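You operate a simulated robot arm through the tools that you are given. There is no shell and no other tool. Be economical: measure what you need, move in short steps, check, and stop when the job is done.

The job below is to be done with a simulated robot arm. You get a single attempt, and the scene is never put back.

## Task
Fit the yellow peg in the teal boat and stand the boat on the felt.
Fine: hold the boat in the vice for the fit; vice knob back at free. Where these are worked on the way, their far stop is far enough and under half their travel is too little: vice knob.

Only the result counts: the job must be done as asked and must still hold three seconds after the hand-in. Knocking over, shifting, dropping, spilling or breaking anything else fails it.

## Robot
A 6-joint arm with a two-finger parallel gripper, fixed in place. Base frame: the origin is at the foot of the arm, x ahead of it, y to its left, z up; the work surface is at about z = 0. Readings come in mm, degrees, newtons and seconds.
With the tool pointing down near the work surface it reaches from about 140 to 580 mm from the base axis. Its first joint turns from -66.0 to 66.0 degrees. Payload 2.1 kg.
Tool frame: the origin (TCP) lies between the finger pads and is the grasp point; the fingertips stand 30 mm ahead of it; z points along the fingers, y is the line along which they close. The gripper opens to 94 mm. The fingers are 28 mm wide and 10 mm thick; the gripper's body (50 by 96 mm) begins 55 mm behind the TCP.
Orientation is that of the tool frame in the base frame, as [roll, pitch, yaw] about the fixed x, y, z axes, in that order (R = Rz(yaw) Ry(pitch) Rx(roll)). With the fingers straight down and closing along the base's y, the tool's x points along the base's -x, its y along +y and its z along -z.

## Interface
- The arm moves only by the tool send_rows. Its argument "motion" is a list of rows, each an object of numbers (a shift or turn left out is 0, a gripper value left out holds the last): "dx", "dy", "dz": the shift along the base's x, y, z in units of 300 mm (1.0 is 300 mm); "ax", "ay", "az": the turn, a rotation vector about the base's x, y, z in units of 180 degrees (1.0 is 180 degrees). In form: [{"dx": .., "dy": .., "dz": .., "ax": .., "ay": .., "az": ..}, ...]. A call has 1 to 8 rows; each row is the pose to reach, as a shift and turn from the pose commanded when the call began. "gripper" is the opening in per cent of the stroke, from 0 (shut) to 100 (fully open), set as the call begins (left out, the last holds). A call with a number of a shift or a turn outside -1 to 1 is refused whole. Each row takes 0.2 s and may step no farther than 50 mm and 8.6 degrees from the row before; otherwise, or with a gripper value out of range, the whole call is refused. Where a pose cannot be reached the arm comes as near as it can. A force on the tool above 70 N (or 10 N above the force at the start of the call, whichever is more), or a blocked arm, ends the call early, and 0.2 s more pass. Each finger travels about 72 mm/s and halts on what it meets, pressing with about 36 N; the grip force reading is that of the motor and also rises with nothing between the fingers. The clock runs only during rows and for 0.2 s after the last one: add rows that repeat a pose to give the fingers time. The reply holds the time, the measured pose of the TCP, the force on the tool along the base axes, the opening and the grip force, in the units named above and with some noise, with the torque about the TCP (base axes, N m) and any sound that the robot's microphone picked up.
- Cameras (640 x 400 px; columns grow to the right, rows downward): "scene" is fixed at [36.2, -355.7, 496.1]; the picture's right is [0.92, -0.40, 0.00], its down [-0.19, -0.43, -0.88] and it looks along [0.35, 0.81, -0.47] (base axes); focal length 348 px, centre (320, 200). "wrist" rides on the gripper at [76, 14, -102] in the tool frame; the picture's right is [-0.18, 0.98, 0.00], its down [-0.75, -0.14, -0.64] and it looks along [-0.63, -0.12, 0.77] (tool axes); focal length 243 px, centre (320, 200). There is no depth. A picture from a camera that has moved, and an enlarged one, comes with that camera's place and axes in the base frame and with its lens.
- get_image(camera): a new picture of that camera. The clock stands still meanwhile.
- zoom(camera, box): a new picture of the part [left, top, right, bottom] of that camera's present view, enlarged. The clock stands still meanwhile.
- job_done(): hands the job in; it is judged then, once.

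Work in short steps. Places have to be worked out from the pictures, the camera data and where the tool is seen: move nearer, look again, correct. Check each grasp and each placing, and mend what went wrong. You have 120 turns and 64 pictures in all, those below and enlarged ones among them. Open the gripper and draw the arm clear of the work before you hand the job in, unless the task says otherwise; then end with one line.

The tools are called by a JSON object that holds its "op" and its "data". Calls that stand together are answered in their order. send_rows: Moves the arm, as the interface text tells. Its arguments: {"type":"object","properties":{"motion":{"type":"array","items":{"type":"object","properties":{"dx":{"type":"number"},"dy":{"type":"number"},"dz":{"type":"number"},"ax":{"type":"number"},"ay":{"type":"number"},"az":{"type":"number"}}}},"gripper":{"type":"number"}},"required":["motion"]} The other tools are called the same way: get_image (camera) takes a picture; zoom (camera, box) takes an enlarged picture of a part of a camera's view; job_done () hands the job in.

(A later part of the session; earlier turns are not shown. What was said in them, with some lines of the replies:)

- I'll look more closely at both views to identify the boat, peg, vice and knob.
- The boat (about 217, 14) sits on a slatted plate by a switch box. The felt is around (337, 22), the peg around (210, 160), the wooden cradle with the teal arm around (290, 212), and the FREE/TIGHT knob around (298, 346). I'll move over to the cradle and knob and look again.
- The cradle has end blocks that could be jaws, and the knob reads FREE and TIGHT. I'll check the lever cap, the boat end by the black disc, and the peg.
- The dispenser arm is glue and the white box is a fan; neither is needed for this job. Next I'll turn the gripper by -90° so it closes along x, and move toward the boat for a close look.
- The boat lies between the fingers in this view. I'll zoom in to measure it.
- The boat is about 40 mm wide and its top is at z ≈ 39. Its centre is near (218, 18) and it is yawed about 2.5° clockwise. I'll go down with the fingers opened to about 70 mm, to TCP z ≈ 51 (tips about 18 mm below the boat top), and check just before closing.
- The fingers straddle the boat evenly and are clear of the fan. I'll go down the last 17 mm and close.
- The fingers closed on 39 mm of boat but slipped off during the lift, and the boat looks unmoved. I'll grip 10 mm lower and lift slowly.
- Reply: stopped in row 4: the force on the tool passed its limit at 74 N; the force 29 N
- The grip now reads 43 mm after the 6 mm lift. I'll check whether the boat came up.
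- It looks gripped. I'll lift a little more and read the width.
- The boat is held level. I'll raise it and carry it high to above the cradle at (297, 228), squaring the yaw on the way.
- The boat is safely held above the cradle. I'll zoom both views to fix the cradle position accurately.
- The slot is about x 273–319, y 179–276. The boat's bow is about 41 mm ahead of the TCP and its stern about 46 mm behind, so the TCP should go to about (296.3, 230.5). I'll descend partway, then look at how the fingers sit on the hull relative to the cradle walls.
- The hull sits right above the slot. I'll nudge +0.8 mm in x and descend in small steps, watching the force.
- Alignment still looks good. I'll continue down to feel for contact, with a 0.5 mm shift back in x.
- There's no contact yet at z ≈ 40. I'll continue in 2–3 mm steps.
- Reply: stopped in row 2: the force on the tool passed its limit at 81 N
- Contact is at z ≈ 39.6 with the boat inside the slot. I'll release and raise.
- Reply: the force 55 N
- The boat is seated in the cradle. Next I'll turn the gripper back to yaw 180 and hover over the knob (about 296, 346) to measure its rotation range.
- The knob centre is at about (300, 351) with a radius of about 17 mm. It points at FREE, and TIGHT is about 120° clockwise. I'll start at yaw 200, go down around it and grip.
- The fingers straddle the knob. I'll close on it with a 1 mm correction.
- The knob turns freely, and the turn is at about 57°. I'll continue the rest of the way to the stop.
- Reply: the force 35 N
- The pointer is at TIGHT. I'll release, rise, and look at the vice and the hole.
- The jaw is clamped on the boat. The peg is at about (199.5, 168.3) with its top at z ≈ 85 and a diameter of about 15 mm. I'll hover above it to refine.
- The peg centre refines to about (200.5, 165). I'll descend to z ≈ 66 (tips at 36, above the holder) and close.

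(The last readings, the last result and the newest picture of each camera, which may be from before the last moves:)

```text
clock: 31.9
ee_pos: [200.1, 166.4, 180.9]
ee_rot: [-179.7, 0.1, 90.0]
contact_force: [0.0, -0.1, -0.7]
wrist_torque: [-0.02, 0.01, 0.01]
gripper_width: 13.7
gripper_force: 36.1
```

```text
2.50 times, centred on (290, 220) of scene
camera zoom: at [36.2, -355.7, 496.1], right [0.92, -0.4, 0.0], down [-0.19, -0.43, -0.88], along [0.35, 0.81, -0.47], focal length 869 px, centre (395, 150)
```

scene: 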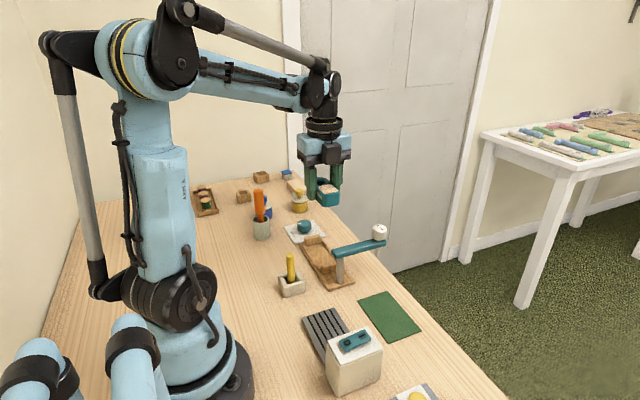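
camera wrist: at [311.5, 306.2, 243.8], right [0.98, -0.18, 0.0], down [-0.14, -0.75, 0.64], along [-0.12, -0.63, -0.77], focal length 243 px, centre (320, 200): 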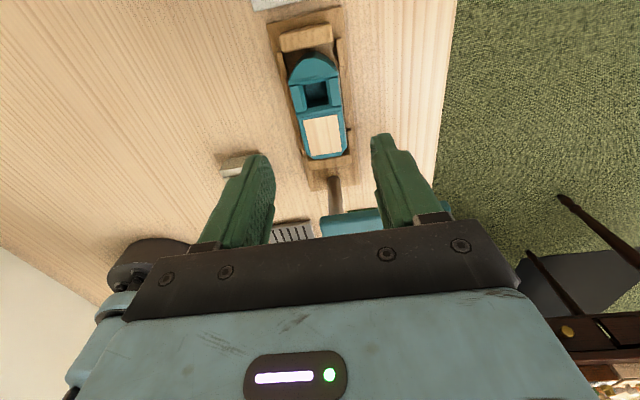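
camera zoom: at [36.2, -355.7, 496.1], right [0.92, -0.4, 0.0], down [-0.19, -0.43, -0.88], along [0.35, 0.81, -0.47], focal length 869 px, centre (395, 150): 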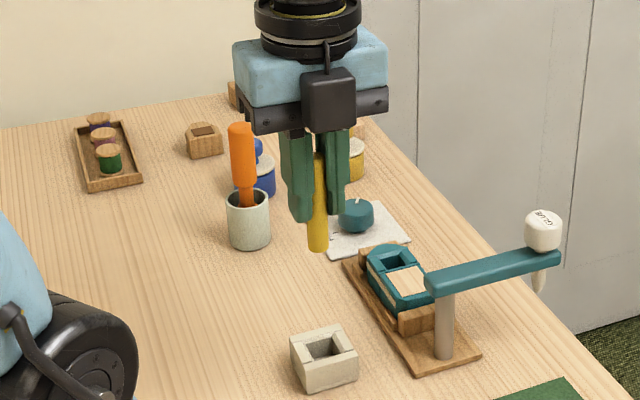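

The peg is held vertically at 14 mm, offset slightly in -y from the TCP. I'll carry it to above the boat's hole (about 296.7, 243.5).

{"op": "send_rows", "data": {"motion": [{"dx": 0.09, "dy": 0.07}, {"dx": 0.18, "dy": 0.15}, {"dx": 0.26, "dy": 0.23}, {"dx": 0.322, "dy": 0.267}, {"dx": 0.322, "dy": 0.267, "dz": -0.12}, {"dx": 0.322, "dy": 0.267, "dz": -0.19}]}}

{"op": "zoom", "data": {"camera": "wrist", "box": [240, 50, 400, 210]}}

{"op": "zoom", "data": {"camera": "scene", "box": [285, 190, 375, 280]}}

```text
clock: 33.3
ee_pos: [296.9, 245.1, 122.5]
ee_rot: [-179.7, 0.1, 90.0]
contact_force: [-0.4, 0.5, -0.1]
wrist_torque: [0.0, 0.01, -0.01]
gripper_width: 14.0
gripper_force: 36.1
```

```text
2.50 times, centred on (320, 130) of wrist
camera zoom: at [312.4, 321.4, 226.0], right [0.98, -0.18, -0.01], down [-0.14, -0.75, 0.64], along [-0.12, -0.63, -0.77], focal length 606 px, centre (320, 375)
```

zoom: 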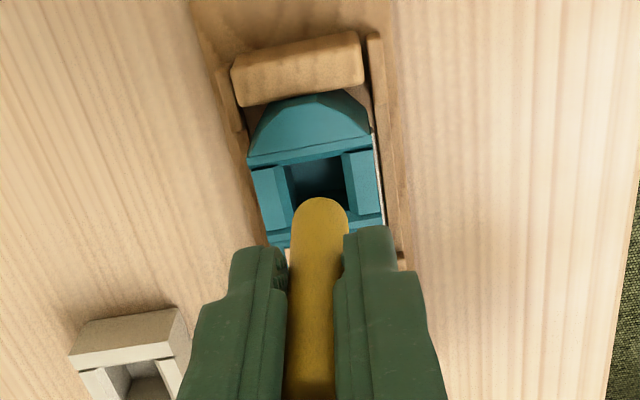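

```text
4.44 times, centred on (330, 235) of scene
camera zoom: at [36.2, -355.7, 496.1], right [0.92, -0.4, 0.0], down [-0.19, -0.43, -0.88], along [0.35, 0.81, -0.47], focal length 1546 px, centre (276, 44)
```

zoom: 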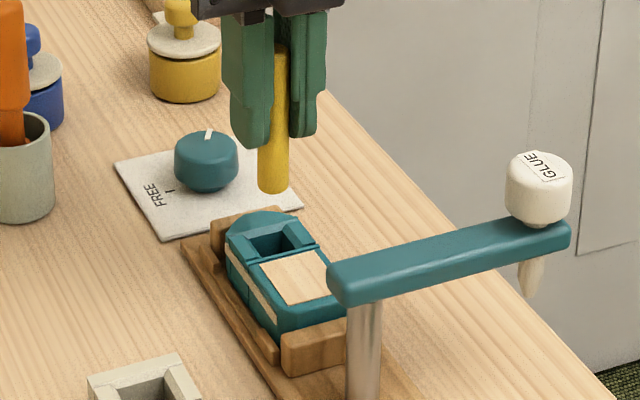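

The peg bottom at about (297.5, 244) lines up with the hole at (297, 243.3). I'll nudge it and lower slowly into the hole.

{"op": "send_rows", "data": {"motion": [{"dx": -0.002, "dy": -0.002, "dz": -0.03}, {"dx": -0.002, "dy": -0.002, "dz": -0.06}, {"dx": -0.002, "dy": -0.002, "dz": -0.085}]}}

{"op": "zoom", "data": {"camera": "wrist", "box": [240, 50, 400, 210]}}

```text
clock: 34.1
ee_pos: [296.9, 245.7, 97.2]
ee_rot: [-179.7, 0.1, 90.1]
contact_force: [0.0, -0.1, 0.7]
wrist_torque: [0.0, 0.02, -0.01]
gripper_width: 13.8
gripper_force: 35.3
```

```text
2.50 times, centred on (320, 130) of wrist
camera zoom: at [312.0, 320.4, 200.5], right [0.98, -0.18, -0.01], down [-0.14, -0.75, 0.64], along [-0.12, -0.63, -0.77], focal length 606 px, centre (320, 375)
```

zoom: 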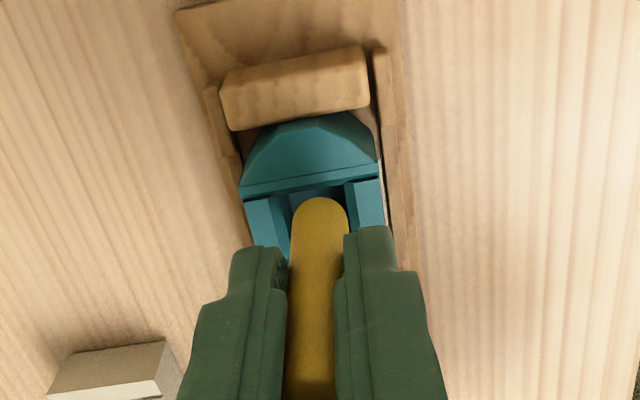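

The peg is entering centred. I'll continue in small steps, watching the force.

{"op": "send_rows", "data": {"motion": [{"dz": -0.01}, {"dz": -0.02}]}}

{"op": "send_rows", "data": {"motion": [{"dz": -0.01}, {"dz": -0.02}]}}

```text
clock: 34.7
ee_pos: [297.1, 244.7, 91.8]
ee_rot: [-179.7, 0.1, 90.1]
contact_force: [0.1, -2.6, 4.6]
wrist_torque: [-0.13, 0.01, 0.01]
gripper_width: 13.7
gripper_force: 36.4
```

```text
clock: 35.3
ee_pos: [297.5, 244.5, 86.7]
ee_rot: [-179.7, 0.1, 90.1]
contact_force: [0.2, -4.6, 1.2]
wrist_torque: [-0.26, 0.0, -0.02]
gripper_width: 14.1
gripper_force: 36.0
```

A small -y force shows the peg rubbing the +y wall. I'll shift 0.8 mm in -y and continue down.

{"op": "send_rows", "data": {"motion": [{"dy": -0.003}, {"dy": -0.003, "dz": -0.01}, {"dy": -0.003, "dz": -0.02}]}}

{"op": "send_rows", "data": {"motion": [{"dz": -0.01}, {"dz": -0.02}]}}

```text
clock: 36.1
ee_pos: [297.3, 243.7, 79.8]
ee_rot: [-179.7, 0.1, 90.1]
contact_force: [-0.4, -2.6, 1.6]
wrist_torque: [-0.08, 0.0, 0.02]
gripper_width: 13.8
gripper_force: 36.7
```

```text
clock: 36.7
ee_pos: [297.5, 244.7, 72.6]
ee_rot: [-179.7, 0.1, 90.1]
contact_force: [-0.1, -1.1, 0.0]
wrist_torque: [-0.09, -0.02, 0.03]
gripper_width: 13.7
gripper_force: 36.1
```

The peg is about 26 mm deep with almost no force. I'll go down a bit further to find the floor.

{"op": "send_rows", "data": {"motion": [{"dz": -0.007}, {"dz": -0.012}]}}

{"op": "zoom", "data": {"camera": "scene", "box": [285, 200, 365, 280]}}

```text
clock: 37.3
ee_pos: [297.7, 244.6, 71.9]
ee_rot: [-179.6, 0.1, 90.1]
contact_force: [-2.1, -3.2, 62.5]
wrist_torque: [-0.14, 0.07, 0.05]
gripper_width: 14.0
gripper_force: 35.9
```

```text
5.00 times, centred on (325, 240) of scene
camera zoom: at [36.0, -355.8, 496.0], right [0.92, -0.4, 0.0], down [-0.19, -0.43, -0.88], along [0.35, 0.81, -0.47], focal length 1739 px, centre (295, 0)
```

zoom: 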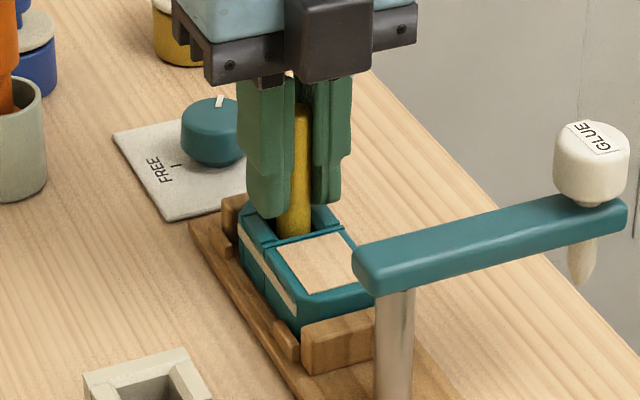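

There's firm contact at z ≈ 72, so the peg is likely on the hole floor. I'll ease off, open a little, rise and check.

{"op": "send_rows", "data": {"motion": [{"dz": 0.002}]}}

{"op": "send_rows", "data": {"motion": [{}, {}, {}, {"dz": 0.1}, {"dz": 0.25}, {"dz": 0.4}], "gripper": 50}}

{"op": "zoom", "data": {"camera": "wrist", "box": [220, 0, 420, 200]}}

{"op": "zoom", "data": {"camera": "scene", "box": [285, 200, 365, 280]}}

```text
clock: 37.7
ee_pos: [296.4, 244.1, 71.4]
ee_rot: [-179.7, 0.0, 90.0]
contact_force: [-1.7, 0.7, 31.3]
wrist_torque: [0.0, 0.0, 0.0]
gripper_width: 14.0
gripper_force: 35.8
```

```text
clock: 39.1
ee_pos: [297.6, 243.3, 191.7]
ee_rot: [-179.6, 0.1, 90.1]
contact_force: [-0.3, 0.6, -0.2]
wrist_torque: [-0.02, -0.01, 0.01]
gripper_width: 47.1
gripper_force: 0.0
```

```text
2.00 times, centred on (320, 100) of wrist
camera zoom: at [313.1, 319.1, 293.7], right [0.98, -0.18, -0.01], down [-0.14, -0.75, 0.64], along [-0.12, -0.63, -0.77], focal length 485 px, centre (320, 400)
```

zoom: 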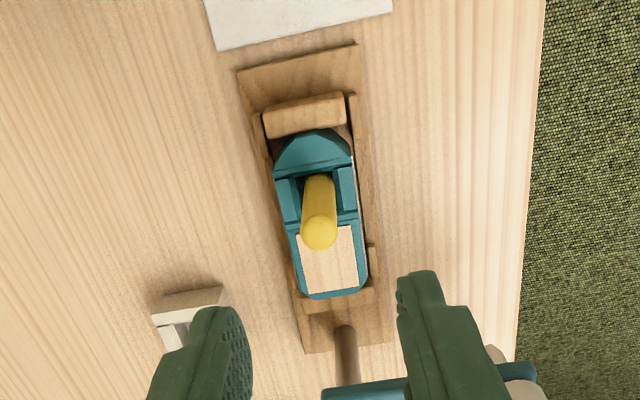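

```text
5.00 times, centred on (325, 240) of scene
camera zoom: at [36.2, -355.7, 496.1], right [0.92, -0.4, 0.0], down [-0.19, -0.43, -0.88], along [0.35, 0.81, -0.47], focal length 1739 px, centre (295, 0)
```

zoom: 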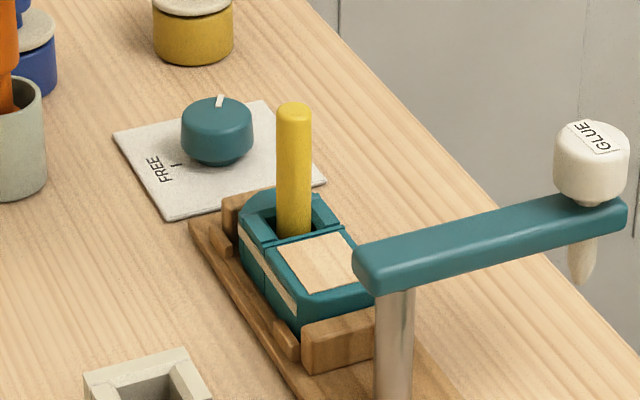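

The peg is standing fully in the boat. Now I'll return to the knob at yaw 80, grip it and turn it back to FREE.

{"op": "send_rows", "data": {"motion": [{"dx": 0.002, "dy": 0.12, "az": -0.02}, {"dx": 0.005, "dy": 0.24, "az": -0.04}, {"dx": 0.008, "dy": 0.359, "az": -0.0556}, {"dx": 0.008, "dy": 0.359, "az": -0.0556, "dz": -0.12}, {"dx": 0.008, "dy": 0.359, "az": -0.0556, "dz": -0.25}, {"dx": 0.008, "dy": 0.359, "az": -0.0556, "dz": -0.38}, {"dx": 0.008, "dy": 0.359, "az": -0.0556, "dz": -0.49}], "gripper": 65}}

{"op": "zoom", "data": {"camera": "wrist", "box": [220, 60, 420, 240]}}

```text
clock: 40.7
ee_pos: [299.8, 351.3, 43.1]
ee_rot: [-179.7, 0.1, 80.1]
contact_force: [0.1, 0.3, 0.0]
wrist_torque: [0.02, 0.02, 0.02]
gripper_width: 61.1
gripper_force: 0.1
```

```text
2.22 times, centred on (320, 150) of wrist
camera zoom: at [327.4, 423.9, 145.5], right [0.94, -0.35, -0.01], down [-0.27, -0.72, 0.64], along [-0.23, -0.6, -0.77], focal length 539 px, centre (320, 311)
```

zoom: 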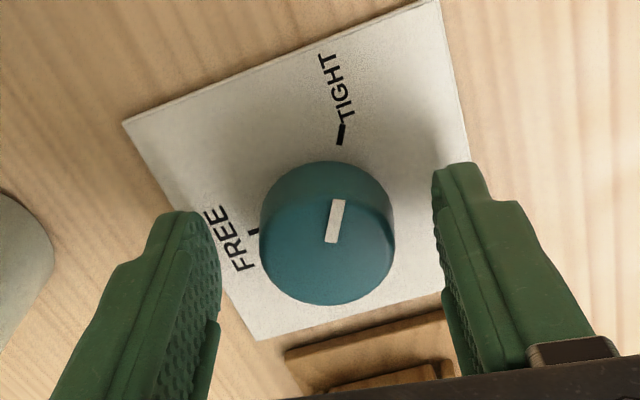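

Centred well. I'll close and turn +120° counterclockwise to FREE in two calls.

{"op": "send_rows", "data": {"motion": [{}, {}, {}, {}], "gripper": 0}}

{"op": "send_rows", "data": {"motion": [{"az": 0.045}, {"az": 0.09}, {"az": 0.135}, {"az": 0.18}, {"az": 0.225}, {"az": 0.27}, {"az": 0.315}]}}

{"op": "send_rows", "data": {"motion": [{"az": 0.045}, {"az": 0.09}, {"az": 0.135}, {"az": 0.18}, {"az": 0.225}, {"az": 0.27}, {"az": 0.315}, {"az": 0.345}]}}

{"op": "zoom", "data": {"camera": "wrist", "box": [220, 60, 420, 240]}}

```text
clock: 41.7
ee_pos: [300.4, 351.4, 42.9]
ee_rot: [-179.8, 0.1, 80.0]
contact_force: [20.5, 0.2, -21.3]
wrist_torque: [0.25, -0.58, 0.07]
gripper_width: 37.0
gripper_force: 45.2
```

```text
clock: 43.3
ee_pos: [299.0, 351.1, 43.7]
ee_rot: [-179.6, 0.2, 137.0]
contact_force: [10.9, -3.5, -20.2]
wrist_torque: [-0.23, -0.49, -0.02]
gripper_width: 36.8
gripper_force: 46.1
```

```text
clock: 45.1
ee_pos: [297.7, 350.3, 43.3]
ee_rot: [-179.3, -0.4, -161.1]
contact_force: [-12.2, -30.0, -12.7]
wrist_torque: [-0.54, -0.24, -0.05]
gripper_width: 37.1
gripper_force: 45.7
```

```text
2.22 times, centred on (320, 150) of wrist
camera zoom: at [222.6, 339.2, 147.0], right [-0.15, 0.99, -0.01], down [0.76, 0.12, 0.64], along [0.63, 0.08, -0.77], focal length 539 px, centre (320, 311)
```

zoom: 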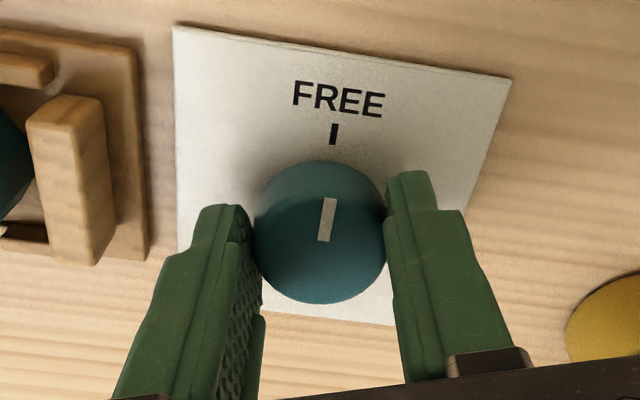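

The knob is back at FREE. I'll release and rise, then rotate toward yaw 90 while moving back over the boat.

{"op": "send_rows", "data": {"motion": [{}, {}, {"dz": 0.15}, {"dz": 0.3}, {"dz": 0.45}, {"dz": 0.5, "az": -0.04}, {"dz": 0.5, "az": -0.085}, {"dz": 0.5, "az": -0.13}], "gripper": 65}}

{"op": "send_rows", "data": {"motion": [{"az": -0.045, "dy": -0.05}, {"az": -0.09, "dy": -0.1}, {"az": -0.135, "dy": -0.15}, {"az": -0.18, "dy": -0.2}, {"az": -0.225, "dy": -0.25}, {"az": -0.27, "dy": -0.3}, {"az": -0.315, "dy": -0.35}, {"az": -0.36, "dy": -0.4}]}}

{"op": "send_rows", "data": {"motion": [{"az": -0.04}, {"az": -0.08}, {"az": -0.116}]}}

{"op": "zoom", "data": {"camera": "wrist", "box": [220, 0, 420, 200]}}

{"op": "zoom", "data": {"camera": "scene", "box": [275, 200, 385, 300]}}

```text
clock: 46.9
ee_pos: [298.4, 353.1, 194.4]
ee_rot: [-179.8, 0.1, 175.3]
contact_force: [0.5, 0.2, 0.7]
wrist_torque: [0.01, 0.02, 0.03]
gripper_width: 61.2
gripper_force: 0.1
```

```text
clock: 48.7
ee_pos: [299.1, 231.8, 194.1]
ee_rot: [-179.7, 0.1, 110.6]
contact_force: [-0.5, -0.1, -0.2]
wrist_torque: [0.03, 0.0, 0.0]
gripper_width: 61.3
gripper_force: 0.0
```

```text
clock: 49.5
ee_pos: [298.0, 231.7, 194.2]
ee_rot: [-179.7, 0.1, 89.7]
contact_force: [-0.4, -0.1, -1.2]
wrist_torque: [0.0, 0.0, -0.01]
gripper_width: 61.1
gripper_force: 0.0
```

```text
2.00 times, centred on (320, 100) of wrist
camera zoom: at [314.9, 307.1, 296.7], right [0.98, -0.19, -0.01], down [-0.14, -0.75, 0.64], along [-0.13, -0.63, -0.77], focal length 485 px, centre (320, 400)
```

zoom: 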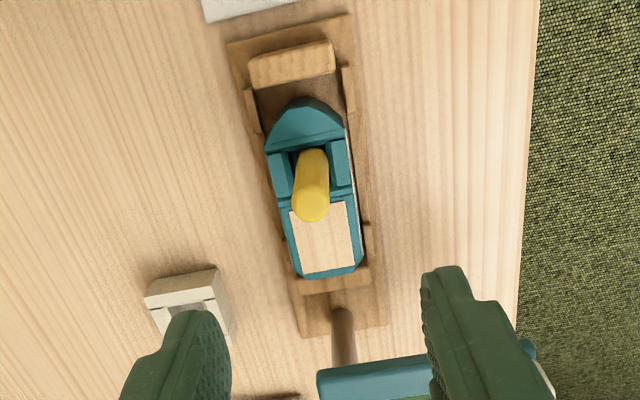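

```text
4.00 times, centred on (330, 250) of scene
camera zoom: at [36.2, -355.7, 496.1], right [0.92, -0.4, 0.0], down [-0.19, -0.43, -0.88], along [0.35, 0.81, -0.47], focal length 1391 px, centre (280, 0)
```

zoom: 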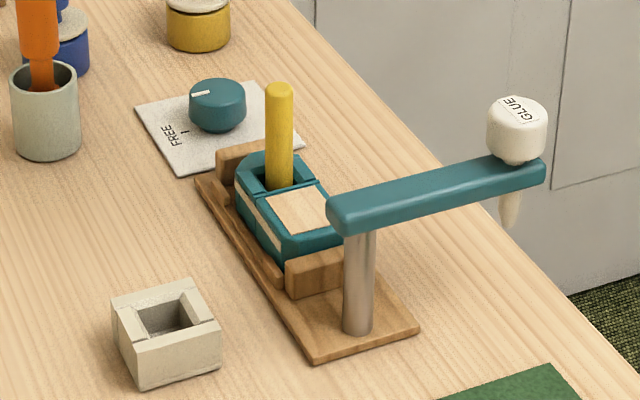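

The jaw has released. The boat is at about x 295.2, y 184–268, and the peg top is at z ≈ 96. A straight grip would bring the palm down onto the peg, so I'll tilt the tool 15° toward -y so the body clears it.

{"op": "send_rows", "data": {"motion": [{"ax": 0.042, "dx": -0.009, "dy": -0.02}, {"ax": 0.0833, "dx": -0.009, "dy": -0.042}]}}

```text
clock: 50.1
ee_pos: [297.3, 218.8, 193.8]
ee_rot: [-179.6, -15.0, 89.8]
contact_force: [-1.0, 0.4, 1.0]
wrist_torque: [-0.02, 0.01, -0.01]
gripper_width: 61.1
gripper_force: 0.1
```

The tilt is as intended. I'll descend to z ≈ 75 and check clearance around the peg.

{"op": "send_rows", "data": {"motion": [{"dx": -0.005, "dz": -0.14}, {"dx": -0.005, "dz": -0.28}, {"dx": -0.005, "dz": -0.395}]}}

{"op": "get_image", "data": {"camera": "wrist"}}

{"op": "zoom", "data": {"camera": "scene", "box": [275, 170, 385, 290]}}

```text
clock: 50.9
ee_pos: [294.5, 217.7, 74.7]
ee_rot: [-179.5, -14.9, 89.8]
contact_force: [-0.9, 0.2, 0.1]
wrist_torque: [0.0, 0.01, 0.04]
gripper_width: 61.1
gripper_force: 0.0
```

```text
13 pictures are left
camera wrist: at [311.0, 264.9, 194.4], right [0.98, -0.18, -0.05], down [-0.14, -0.89, 0.43], along [-0.12, -0.41, -0.9], focal length 243 px, centre (320, 200)
```

wrist: 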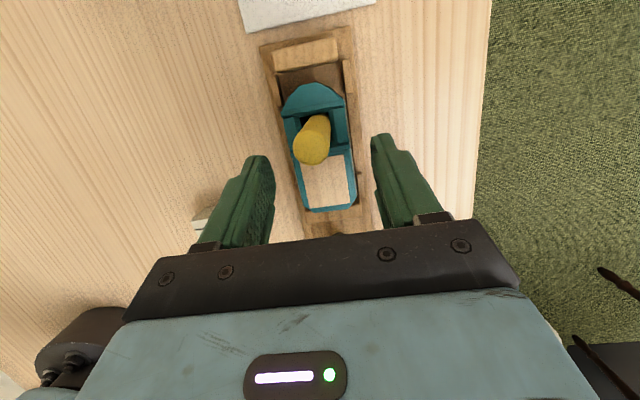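

```text
3.33 times, centred on (330, 230) of scene
camera zoom: at [36.2, -355.7, 496.1], right [0.92, -0.4, 0.0], down [-0.19, -0.43, -0.88], along [0.35, 0.81, -0.47], focal length 1159 px, centre (287, 100)
```

zoom: 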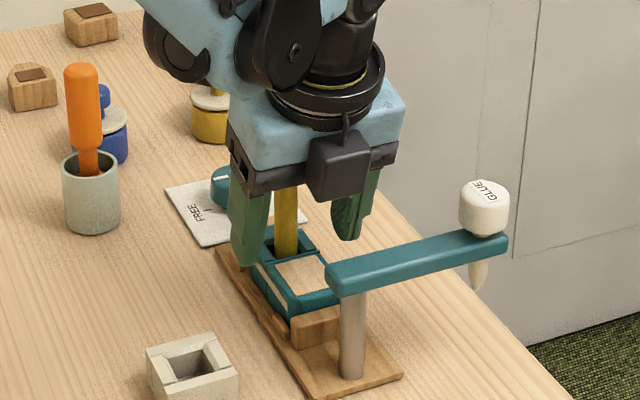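

Clearances look fine: the peg is in front of the palm and the gripper's side box stays about 14 mm from the glue arm. I'll descend to z ≈ 44 and close.

{"op": "send_rows", "data": {"motion": [{"dx": 0.002, "dy": 0.002, "dz": -0.05}, {"dx": 0.002, "dy": 0.002, "dz": -0.085}, {"dx": 0.002, "dy": 0.002, "dz": -0.102}]}}

{"op": "send_rows", "data": {"motion": [{}, {}, {}, {}], "gripper": 0}}

```text
clock: 51.7
ee_pos: [296.3, 219.4, 45.6]
ee_rot: [-179.6, -15.0, 89.8]
contact_force: [-0.3, 0.1, 0.2]
wrist_torque: [0.02, -0.01, 0.0]
gripper_width: 61.0
gripper_force: 0.1
```

```text
clock: 52.7
ee_pos: [296.1, 219.6, 45.2]
ee_rot: [-179.7, -14.9, 89.8]
contact_force: [0.3, -0.2, -0.6]
wrist_torque: [0.02, 0.01, 0.02]
gripper_width: 39.3
gripper_force: 35.7
```

The width is 39.3 mm, the same as the grip that slipped before. I'll test with a slow 4 mm lift.

{"op": "send_rows", "data": {"motion": [{"dz": 0.004}, {"dz": 0.008}, {"dz": 0.012}]}}

{"op": "zoom", "data": {"camera": "scene", "box": [290, 200, 370, 290]}}

```text
clock: 53.5
ee_pos: [295.5, 219.8, 48.5]
ee_rot: [-179.6, -14.8, 89.8]
contact_force: [0.0, 0.9, 0.2]
wrist_torque: [-0.03, -0.02, 0.0]
gripper_width: 39.0
gripper_force: 35.7
```

```text
4.44 times, centred on (330, 245) of scene
camera zoom: at [36.2, -355.7, 496.1], right [0.92, -0.4, 0.0], down [-0.19, -0.43, -0.88], along [0.35, 0.81, -0.47], focal length 1546 px, centre (276, 0)
```

zoom: 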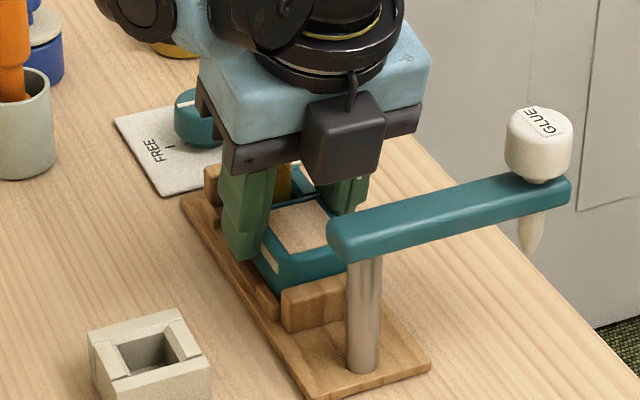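

Most likely it's slipping again: the hull is 39 mm above and 43 mm below, so the tips need to be lower. I'll set down, open, reduce the tilt to 8° so the whole fingertip reaches the lower hull, and shift 4 mm in -y to keep the palm off the peg.

{"op": "send_rows", "data": {"motion": [{"dz": -0.012}]}}

{"op": "send_rows", "data": {"motion": [{}, {}, {"dz": 0.05}, {"dz": 0.05, "dy": -0.013, "ax": -0.039}, {"dz": 0.02, "dy": -0.013, "ax": -0.039}, {"dz": -0.005, "dy": -0.013, "ax": -0.039}], "gripper": 60}}

```text
clock: 53.9
ee_pos: [296.1, 219.6, 45.1]
ee_rot: [-179.6, -14.9, 89.8]
contact_force: [-1.0, -1.3, 5.9]
wrist_torque: [-0.08, -0.11, 0.03]
gripper_width: 39.2
gripper_force: 36.3
```

```text
clock: 55.3
ee_pos: [295.2, 216.4, 43.3]
ee_rot: [-179.6, -7.9, 89.8]
contact_force: [0.3, 0.1, 0.2]
wrist_torque: [-0.05, 0.01, -0.02]
gripper_width: 56.4
gripper_force: 0.0
```

{"op": "send_rows", "data": {"motion": [{"dz": -0.003}, {"dz": -0.006}]}}

{"op": "send_rows", "data": {"motion": [{}, {}, {}, {}], "gripper": 0}}

```text
clock: 55.9
ee_pos: [295.1, 217.1, 41.6]
ee_rot: [-179.6, -7.9, 89.8]
contact_force: [0.0, -0.2, 0.4]
wrist_torque: [0.01, 0.01, 0.01]
gripper_width: 56.3
gripper_force: 0.0
```

```text
clock: 56.9
ee_pos: [294.9, 216.7, 40.7]
ee_rot: [-179.7, -7.8, 89.8]
contact_force: [0.6, 1.1, 1.1]
wrist_torque: [0.06, -0.07, -0.02]
gripper_width: 39.4
gripper_force: 36.0
```

The width is again 39.4 mm. The 6 N touch-down earlier suggests the boat may actually have been lifted, so I'll test with a slow 12 mm lift and a look.

{"op": "send_rows", "data": {"motion": [{"dz": 0.008}, {"dz": 0.016}, {"dz": 0.024}, {"dz": 0.032}, {"dz": 0.04}]}}

{"op": "zoom", "data": {"camera": "scene", "box": [290, 200, 370, 290]}}

```text
clock: 58.1
ee_pos: [296.4, 215.5, 53.0]
ee_rot: [-179.5, -7.8, 89.8]
contact_force: [0.7, 0.2, -1.1]
wrist_torque: [0.02, 0.0, 0.0]
gripper_width: 39.5
gripper_force: 36.4
```

```text
4.44 times, centred on (330, 245) of scene
camera zoom: at [36.2, -355.7, 496.1], right [0.92, -0.4, 0.0], down [-0.19, -0.43, -0.88], along [0.35, 0.81, -0.47], focal length 1546 px, centre (276, 0)
```

zoom: 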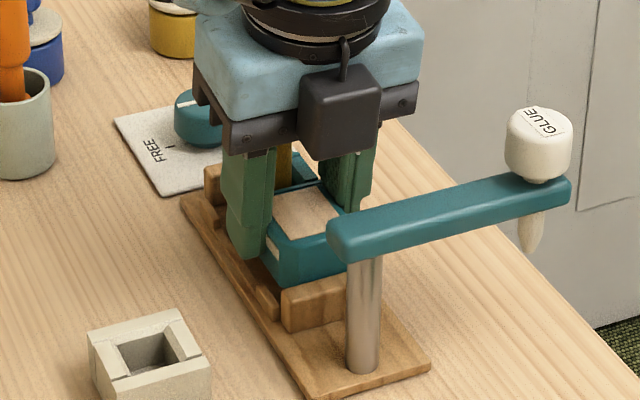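

The boat is lifted with the stern clear of the block. I'll continue the lift gently to z ≈ 185.

{"op": "send_rows", "data": {"motion": [{"dz": 0.04}, {"dz": 0.09}, {"dz": 0.145}, {"dz": 0.2}, {"dz": 0.26}, {"dz": 0.32}, {"dz": 0.38}, {"dz": 0.44}]}}

{"op": "get_image", "data": {"camera": "wrist"}}

```text
clock: 59.9
ee_pos: [296.4, 216.6, 185.9]
ee_rot: [-179.5, -7.9, 89.8]
contact_force: [0.1, 0.3, -1.1]
wrist_torque: [-0.01, 0.0, -0.01]
gripper_width: 39.3
gripper_force: 36.1
```

```text
9 pictures are left
camera wrist: at [311.4, 277.4, 297.8], right [0.98, -0.19, -0.03], down [-0.14, -0.83, 0.53], along [-0.12, -0.52, -0.85], focal length 243 px, centre (320, 200)
```

wrist: 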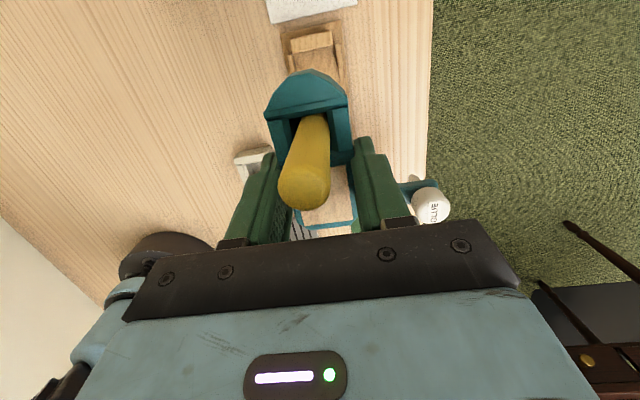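

The boat and peg are held. The felt spans x 306–376, y -30–78, and the boat centre is about 10 mm ahead of the TCP in y, so I'll target TCP (341, 14). I'll move there gently at height.

{"op": "send_rows", "data": {"motion": [{"dx": 0.01, "dy": -0.05}, {"dx": 0.025, "dy": -0.13}, {"dx": 0.045, "dy": -0.22}, {"dx": 0.065, "dy": -0.31}, {"dx": 0.09, "dy": -0.41}, {"dx": 0.115, "dy": -0.51}, {"dx": 0.135, "dy": -0.61}, {"dx": 0.149, "dy": -0.675}]}}

{"op": "get_image", "data": {"camera": "wrist"}}

{"op": "get_image", "data": {"camera": "scene"}}

```text
clock: 61.7
ee_pos: [341.2, 13.5, 184.9]
ee_rot: [-179.6, -7.9, 89.8]
contact_force: [0.0, 0.0, -0.8]
wrist_torque: [0.03, 0.02, -0.01]
gripper_width: 39.7
gripper_force: 36.0
```

```text
8 pictures are left
camera wrist: at [356.3, 74.0, 297.8], right [0.98, -0.18, -0.03], down [-0.14, -0.83, 0.53], along [-0.12, -0.52, -0.85], focal length 243 px, centre (320, 200)
```

wrist: 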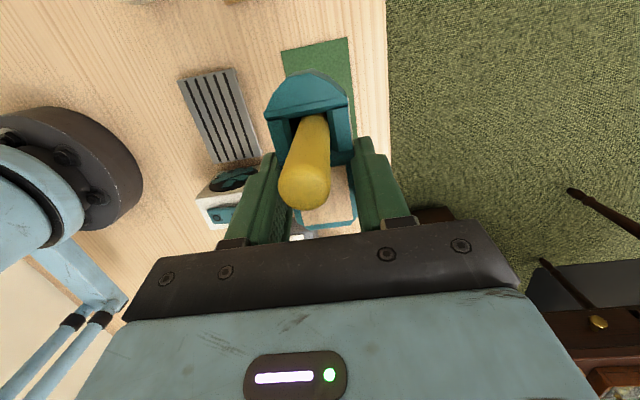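

```text
7 pictures are left
```

scene: 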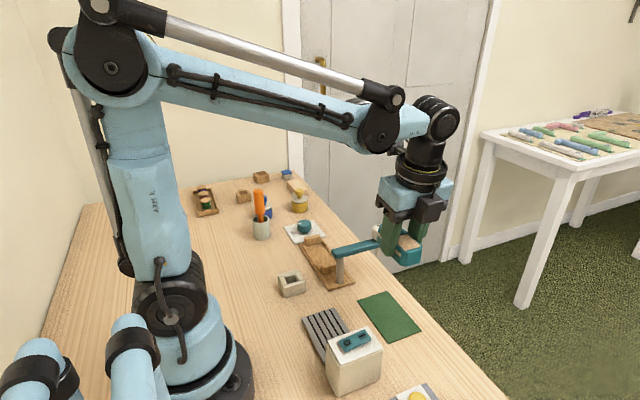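

The felt sits directly below and the boat is centred. I'll lower it gently.

{"op": "send_rows", "data": {"motion": [{"dx": 0.003, "dz": -0.06}, {"dx": 0.003, "dz": -0.13}, {"dx": 0.003, "dz": -0.2}, {"dx": 0.003, "dz": -0.27}, {"dx": 0.003, "dz": -0.34}, {"dx": 0.003, "dz": -0.4}, {"dx": 0.003, "dz": -0.44}, {"dx": 0.003, "dz": -0.465}]}}

{"op": "send_rows", "data": {"motion": [{"dz": -0.006}, {"dz": -0.01}]}}

{"op": "zoom", "data": {"camera": "scene", "box": [320, 220, 440, 350]}}

```text
clock: 63.5
ee_pos: [341.1, 13.0, 45.5]
ee_rot: [-179.6, -8.0, 89.8]
contact_force: [0.7, 0.2, -1.3]
wrist_torque: [-0.01, -0.01, 0.01]
gripper_width: 39.3
gripper_force: 35.9
```

```text
clock: 64.1
ee_pos: [342.2, 13.0, 41.9]
ee_rot: [-179.7, -7.9, 89.8]
contact_force: [0.3, -0.1, -0.7]
wrist_torque: [-0.01, -0.03, 0.0]
gripper_width: 39.5
gripper_force: 35.7
```

```text
3.08 times, centred on (380, 285) of scene
camera zoom: at [36.2, -355.7, 496.1], right [0.92, -0.4, 0.0], down [-0.19, -0.43, -0.88], along [0.35, 0.81, -0.47], focal length 1070 px, centre (135, -62)
```

zoom: 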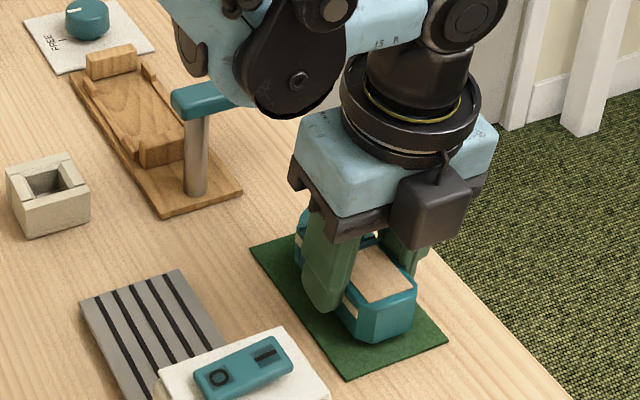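

It's nearly down. I'll continue in 1.5–2 mm steps until it touches.

{"op": "send_rows", "data": {"motion": [{"dz": -0.005}, {"dz": -0.01}]}}

{"op": "send_rows", "data": {"motion": [{"dz": -0.004}, {"dz": -0.007}]}}

```text
clock: 64.7
ee_pos: [340.7, 13.0, 40.1]
ee_rot: [-179.6, -7.9, 89.7]
contact_force: [0.0, 0.4, -0.7]
wrist_torque: [-0.01, 0.02, 0.02]
gripper_width: 39.3
gripper_force: 36.1
```

```text
clock: 65.3
ee_pos: [340.6, 15.1, 37.4]
ee_rot: [-179.6, -8.0, 89.7]
contact_force: [-0.3, -0.9, 0.0]
wrist_torque: [0.01, -0.02, -0.01]
gripper_width: 39.4
gripper_force: 36.0
```

{"op": "send_rows", "data": {"motion": [{"dz": -0.0035}, {"dz": -0.007}]}}

{"op": "zoom", "data": {"camera": "scene", "box": [350, 270, 430, 350]}}

```text
clock: 65.9
ee_pos: [339.8, 13.4, 37.1]
ee_rot: [-179.6, -7.8, 89.7]
contact_force: [-5.5, -6.7, 48.9]
wrist_torque: [0.0, -0.15, -0.01]
gripper_width: 39.7
gripper_force: 35.1
```

```text
5.00 times, centred on (390, 310) of scene
camera zoom: at [36.0, -355.7, 496.1], right [0.92, -0.4, 0.0], down [-0.19, -0.43, -0.88], along [0.35, 0.81, -0.47], focal length 1739 px, centre (-30, -350)
```

zoom: 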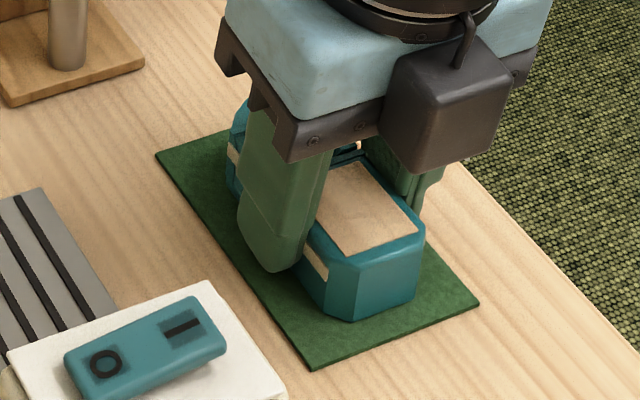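

The boat has touched down flat on the felt. I'll ease off, open, and withdraw straight up.

{"op": "send_rows", "data": {"motion": [{"dz": 0.003}]}}

{"op": "send_rows", "data": {"motion": [{}, {}, {"dz": 0.03}, {"dz": 0.1}, {"dz": 0.22}, {"dz": 0.36}, {"dz": 0.5}], "gripper": 62}}

{"op": "get_image", "data": {"camera": "scene"}}

{"op": "zoom", "data": {"camera": "wrist", "box": [220, 0, 420, 220]}}

```text
clock: 66.3
ee_pos: [341.0, 13.2, 36.2]
ee_rot: [-179.5, -7.8, 89.8]
contact_force: [-3.9, -2.6, 11.0]
wrist_torque: [-0.19, 0.04, -0.07]
gripper_width: 39.4
gripper_force: 36.0
```

```text
clock: 67.9
ee_pos: [340.5, 12.8, 186.8]
ee_rot: [-179.6, -7.8, 89.7]
contact_force: [-0.3, -0.1, 0.1]
wrist_torque: [0.0, -0.01, 0.02]
gripper_width: 58.5
gripper_force: 0.1
```

```text
4 pictures are left
```

scene: 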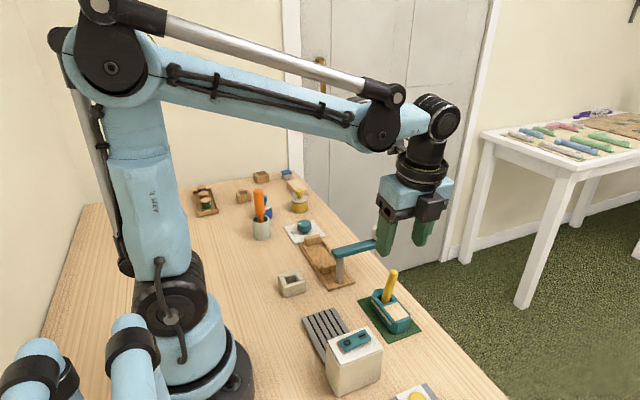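

```text
1.82 times, centred on (320, 110) of wrist
camera zoom: at [356.9, 73.8, 299.7], right [0.98, -0.18, -0.03], down [-0.14, -0.83, 0.53], along [-0.12, -0.52, -0.85], focal length 441 px, centre (320, 364)
```

zoom: 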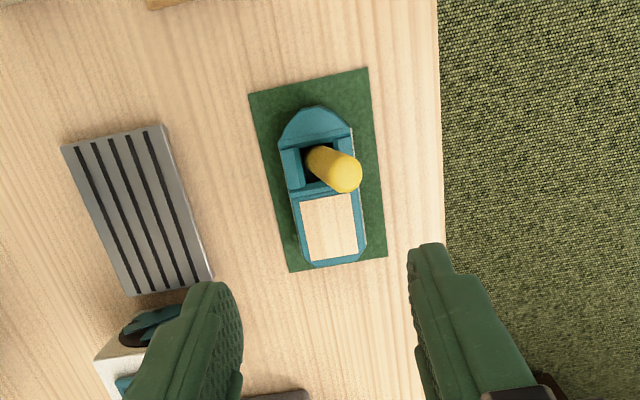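

The boat is on the felt, but the peg appears to lean. I'll check it up close.

{"op": "zoom", "data": {"camera": "scene", "box": [350, 260, 430, 345]}}

```text
4.71 times, centred on (390, 302) of scene
camera zoom: at [36.2, -355.7, 496.1], right [0.92, -0.4, 0.0], down [-0.19, -0.43, -0.88], along [0.35, 0.81, -0.47], focal length 1636 px, centre (-9, -282)
```

zoom: 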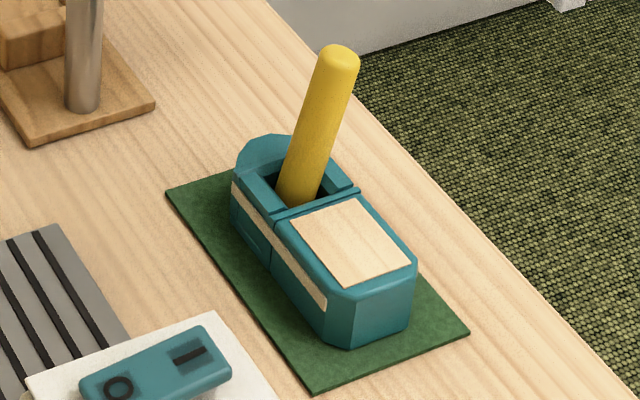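

The boat stands well on the felt, but the peg leans about 11° toward +x in its loose hole. I'll straighten it: tool vertical above (342.5, 39), fingers wide, tips above the deck, then close gently to upright it.

{"op": "send_rows", "data": {"motion": [{"ax": -0.0436, "dx": 0.007, "dy": 0.087}, {"ax": -0.0436, "dx": 0.007, "dy": 0.087}, {"ax": -0.0436, "dx": 0.007, "dy": 0.087, "dz": -0.12}, {"ax": -0.0436, "dx": 0.007, "dy": 0.087, "dz": -0.24}, {"ax": -0.0436, "dx": 0.007, "dy": 0.087, "dz": -0.34}, {"ax": -0.0436, "dx": 0.007, "dy": 0.087, "dz": -0.38}], "gripper": 78}}

{"op": "zoom", "data": {"camera": "wrist", "box": [220, 40, 420, 240]}}

```text
clock: 69.3
ee_pos: [343.8, 38.8, 74.0]
ee_rot: [-179.7, 0.0, 89.8]
contact_force: [-0.3, -0.1, 0.0]
wrist_torque: [-0.02, 0.01, 0.01]
gripper_width: 73.2
gripper_force: 0.1
```

```text
2.00 times, centred on (320, 140) of wrist
camera zoom: at [359.0, 114.6, 175.6], right [0.98, -0.19, -0.01], down [-0.14, -0.75, 0.64], along [-0.12, -0.63, -0.77], focal length 485 px, centre (320, 320)
```

zoom: 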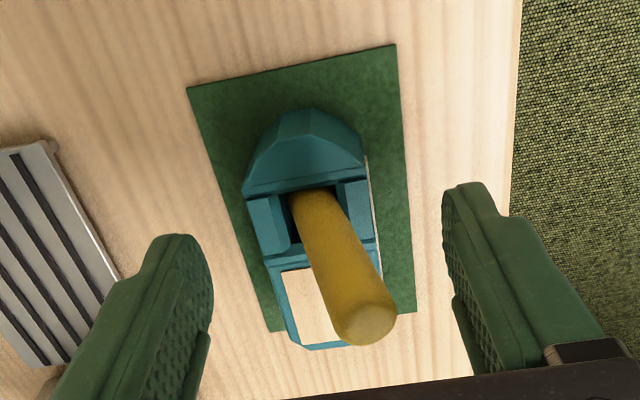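

The peg lies between the fingers and the hole centre is near x = 344. I'll close in stages.

{"op": "send_rows", "data": {"motion": [{"dx": 0.002}, {"dx": 0.002}, {"dx": 0.002}], "gripper": 30}}

{"op": "send_rows", "data": {"motion": [{}, {}, {}], "gripper": 14}}

{"op": "send_rows", "data": {"motion": [{}, {}], "gripper": 0}}

```text
clock: 70.1
ee_pos: [343.9, 39.6, 73.4]
ee_rot: [-179.8, 0.1, 89.8]
contact_force: [0.4, -0.5, -0.9]
wrist_torque: [0.01, 0.0, 0.02]
gripper_width: 28.3
gripper_force: 0.0
```

```text
clock: 70.9
ee_pos: [343.6, 40.0, 73.4]
ee_rot: [-179.7, 0.0, 89.8]
contact_force: [-0.3, -0.7, -0.2]
wrist_torque: [-0.02, -0.01, 0.01]
gripper_width: 14.3
gripper_force: 18.3
```

```text
clock: 71.5
ee_pos: [343.6, 39.0, 71.8]
ee_rot: [-179.7, -0.1, 89.8]
contact_force: [-0.4, -0.2, -0.2]
wrist_torque: [0.01, 0.01, -0.03]
gripper_width: 13.6
gripper_force: 35.8
```

The peg is now upright in the grip at 13.6 mm. I'll press down slightly to seat its bottom.

{"op": "send_rows", "data": {"motion": [{"dz": -0.003}, {"dz": -0.006}]}}

```text
clock: 72.1
ee_pos: [344.6, 38.8, 71.7]
ee_rot: [-179.8, -0.2, 89.8]
contact_force: [-2.7, 0.4, 35.9]
wrist_torque: [0.06, 0.11, -0.01]
gripper_width: 13.9
gripper_force: 36.1
```

It's seated on the floor at 36 N. I'll ease off, open gradually, rise and check.

{"op": "send_rows", "data": {"motion": [{"dz": 0.005}, {"dz": 0.005}]}}

{"op": "send_rows", "data": {"motion": [{}, {}], "gripper": 20}}

{"op": "send_rows", "data": {"motion": [{}, {}, {"dz": 0.1}, {"dz": 0.25}, {"dz": 0.4}], "gripper": 50}}

{"op": "zoom", "data": {"camera": "scene", "box": [280, 190, 440, 345]}}

```text
clock: 72.7
ee_pos: [343.9, 38.9, 73.4]
ee_rot: [-179.8, -0.1, 89.8]
contact_force: [0.6, -1.6, -0.3]
wrist_torque: [-0.01, -0.02, -0.02]
gripper_width: 13.7
gripper_force: 36.3
```

```text
clock: 73.3
ee_pos: [344.4, 38.8, 72.7]
ee_rot: [-179.6, 0.0, 89.8]
contact_force: [0.4, -0.6, -0.2]
wrist_torque: [0.02, 0.0, -0.03]
gripper_width: 18.9
gripper_force: 0.1
```

```text
clock: 74.5
ee_pos: [344.6, 38.9, 192.9]
ee_rot: [-179.7, 0.1, 89.8]
contact_force: [-0.2, -0.3, -0.1]
wrist_torque: [-0.03, -0.01, -0.03]
gripper_width: 46.9
gripper_force: 0.0
```

```text
2.58 times, centred on (360, 268) of scene
camera zoom: at [36.2, -355.7, 496.1], right [0.92, -0.4, 0.0], down [-0.19, -0.43, -0.88], along [0.35, 0.81, -0.47], focal length 898 px, centre (217, 26)
```

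zoom: 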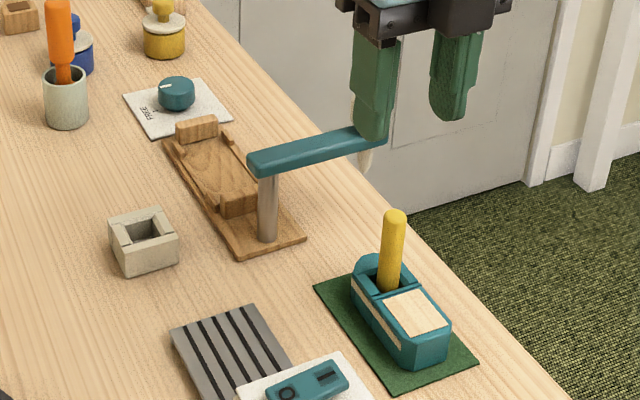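

The peg now stands upright in the boat on the felt, the knob is at FREE and nothing else has moved. I'll draw the arm clear and take the final picture.

{"op": "send_rows", "data": {"motion": [{"dz": 0.1}, {"dz": 0.2}, {"dz": 0.3}, {"dz": 0.3, "dx": -0.1}, {"dz": 0.3, "dx": -0.2}, {"dz": 0.3, "dx": -0.2}]}}

{"op": "zoom", "data": {"camera": "scene", "box": [280, 190, 440, 345]}}

```text
clock: 75.9
ee_pos: [284.7, 39.9, 282.1]
ee_rot: [-179.8, 0.1, 89.9]
contact_force: [0.3, 0.2, 0.2]
wrist_torque: [0.03, 0.0, 0.01]
gripper_width: 46.9
gripper_force: 0.0
```

```text
refused: no pictures are left
```

The arm is clear and the last picture showed everything in place, so I'm handing in.

{"op": "job_done", "data": {}}

```text
The job is handed in.
```

The job is handed in: the yellow peg was fitted while the vice held the boat, the boat stands on the felt with the peg upright after I straightened a lean, and the vice knob is back at FREE. My pictures ran out, so the last check was just before the arm's final withdrawal.
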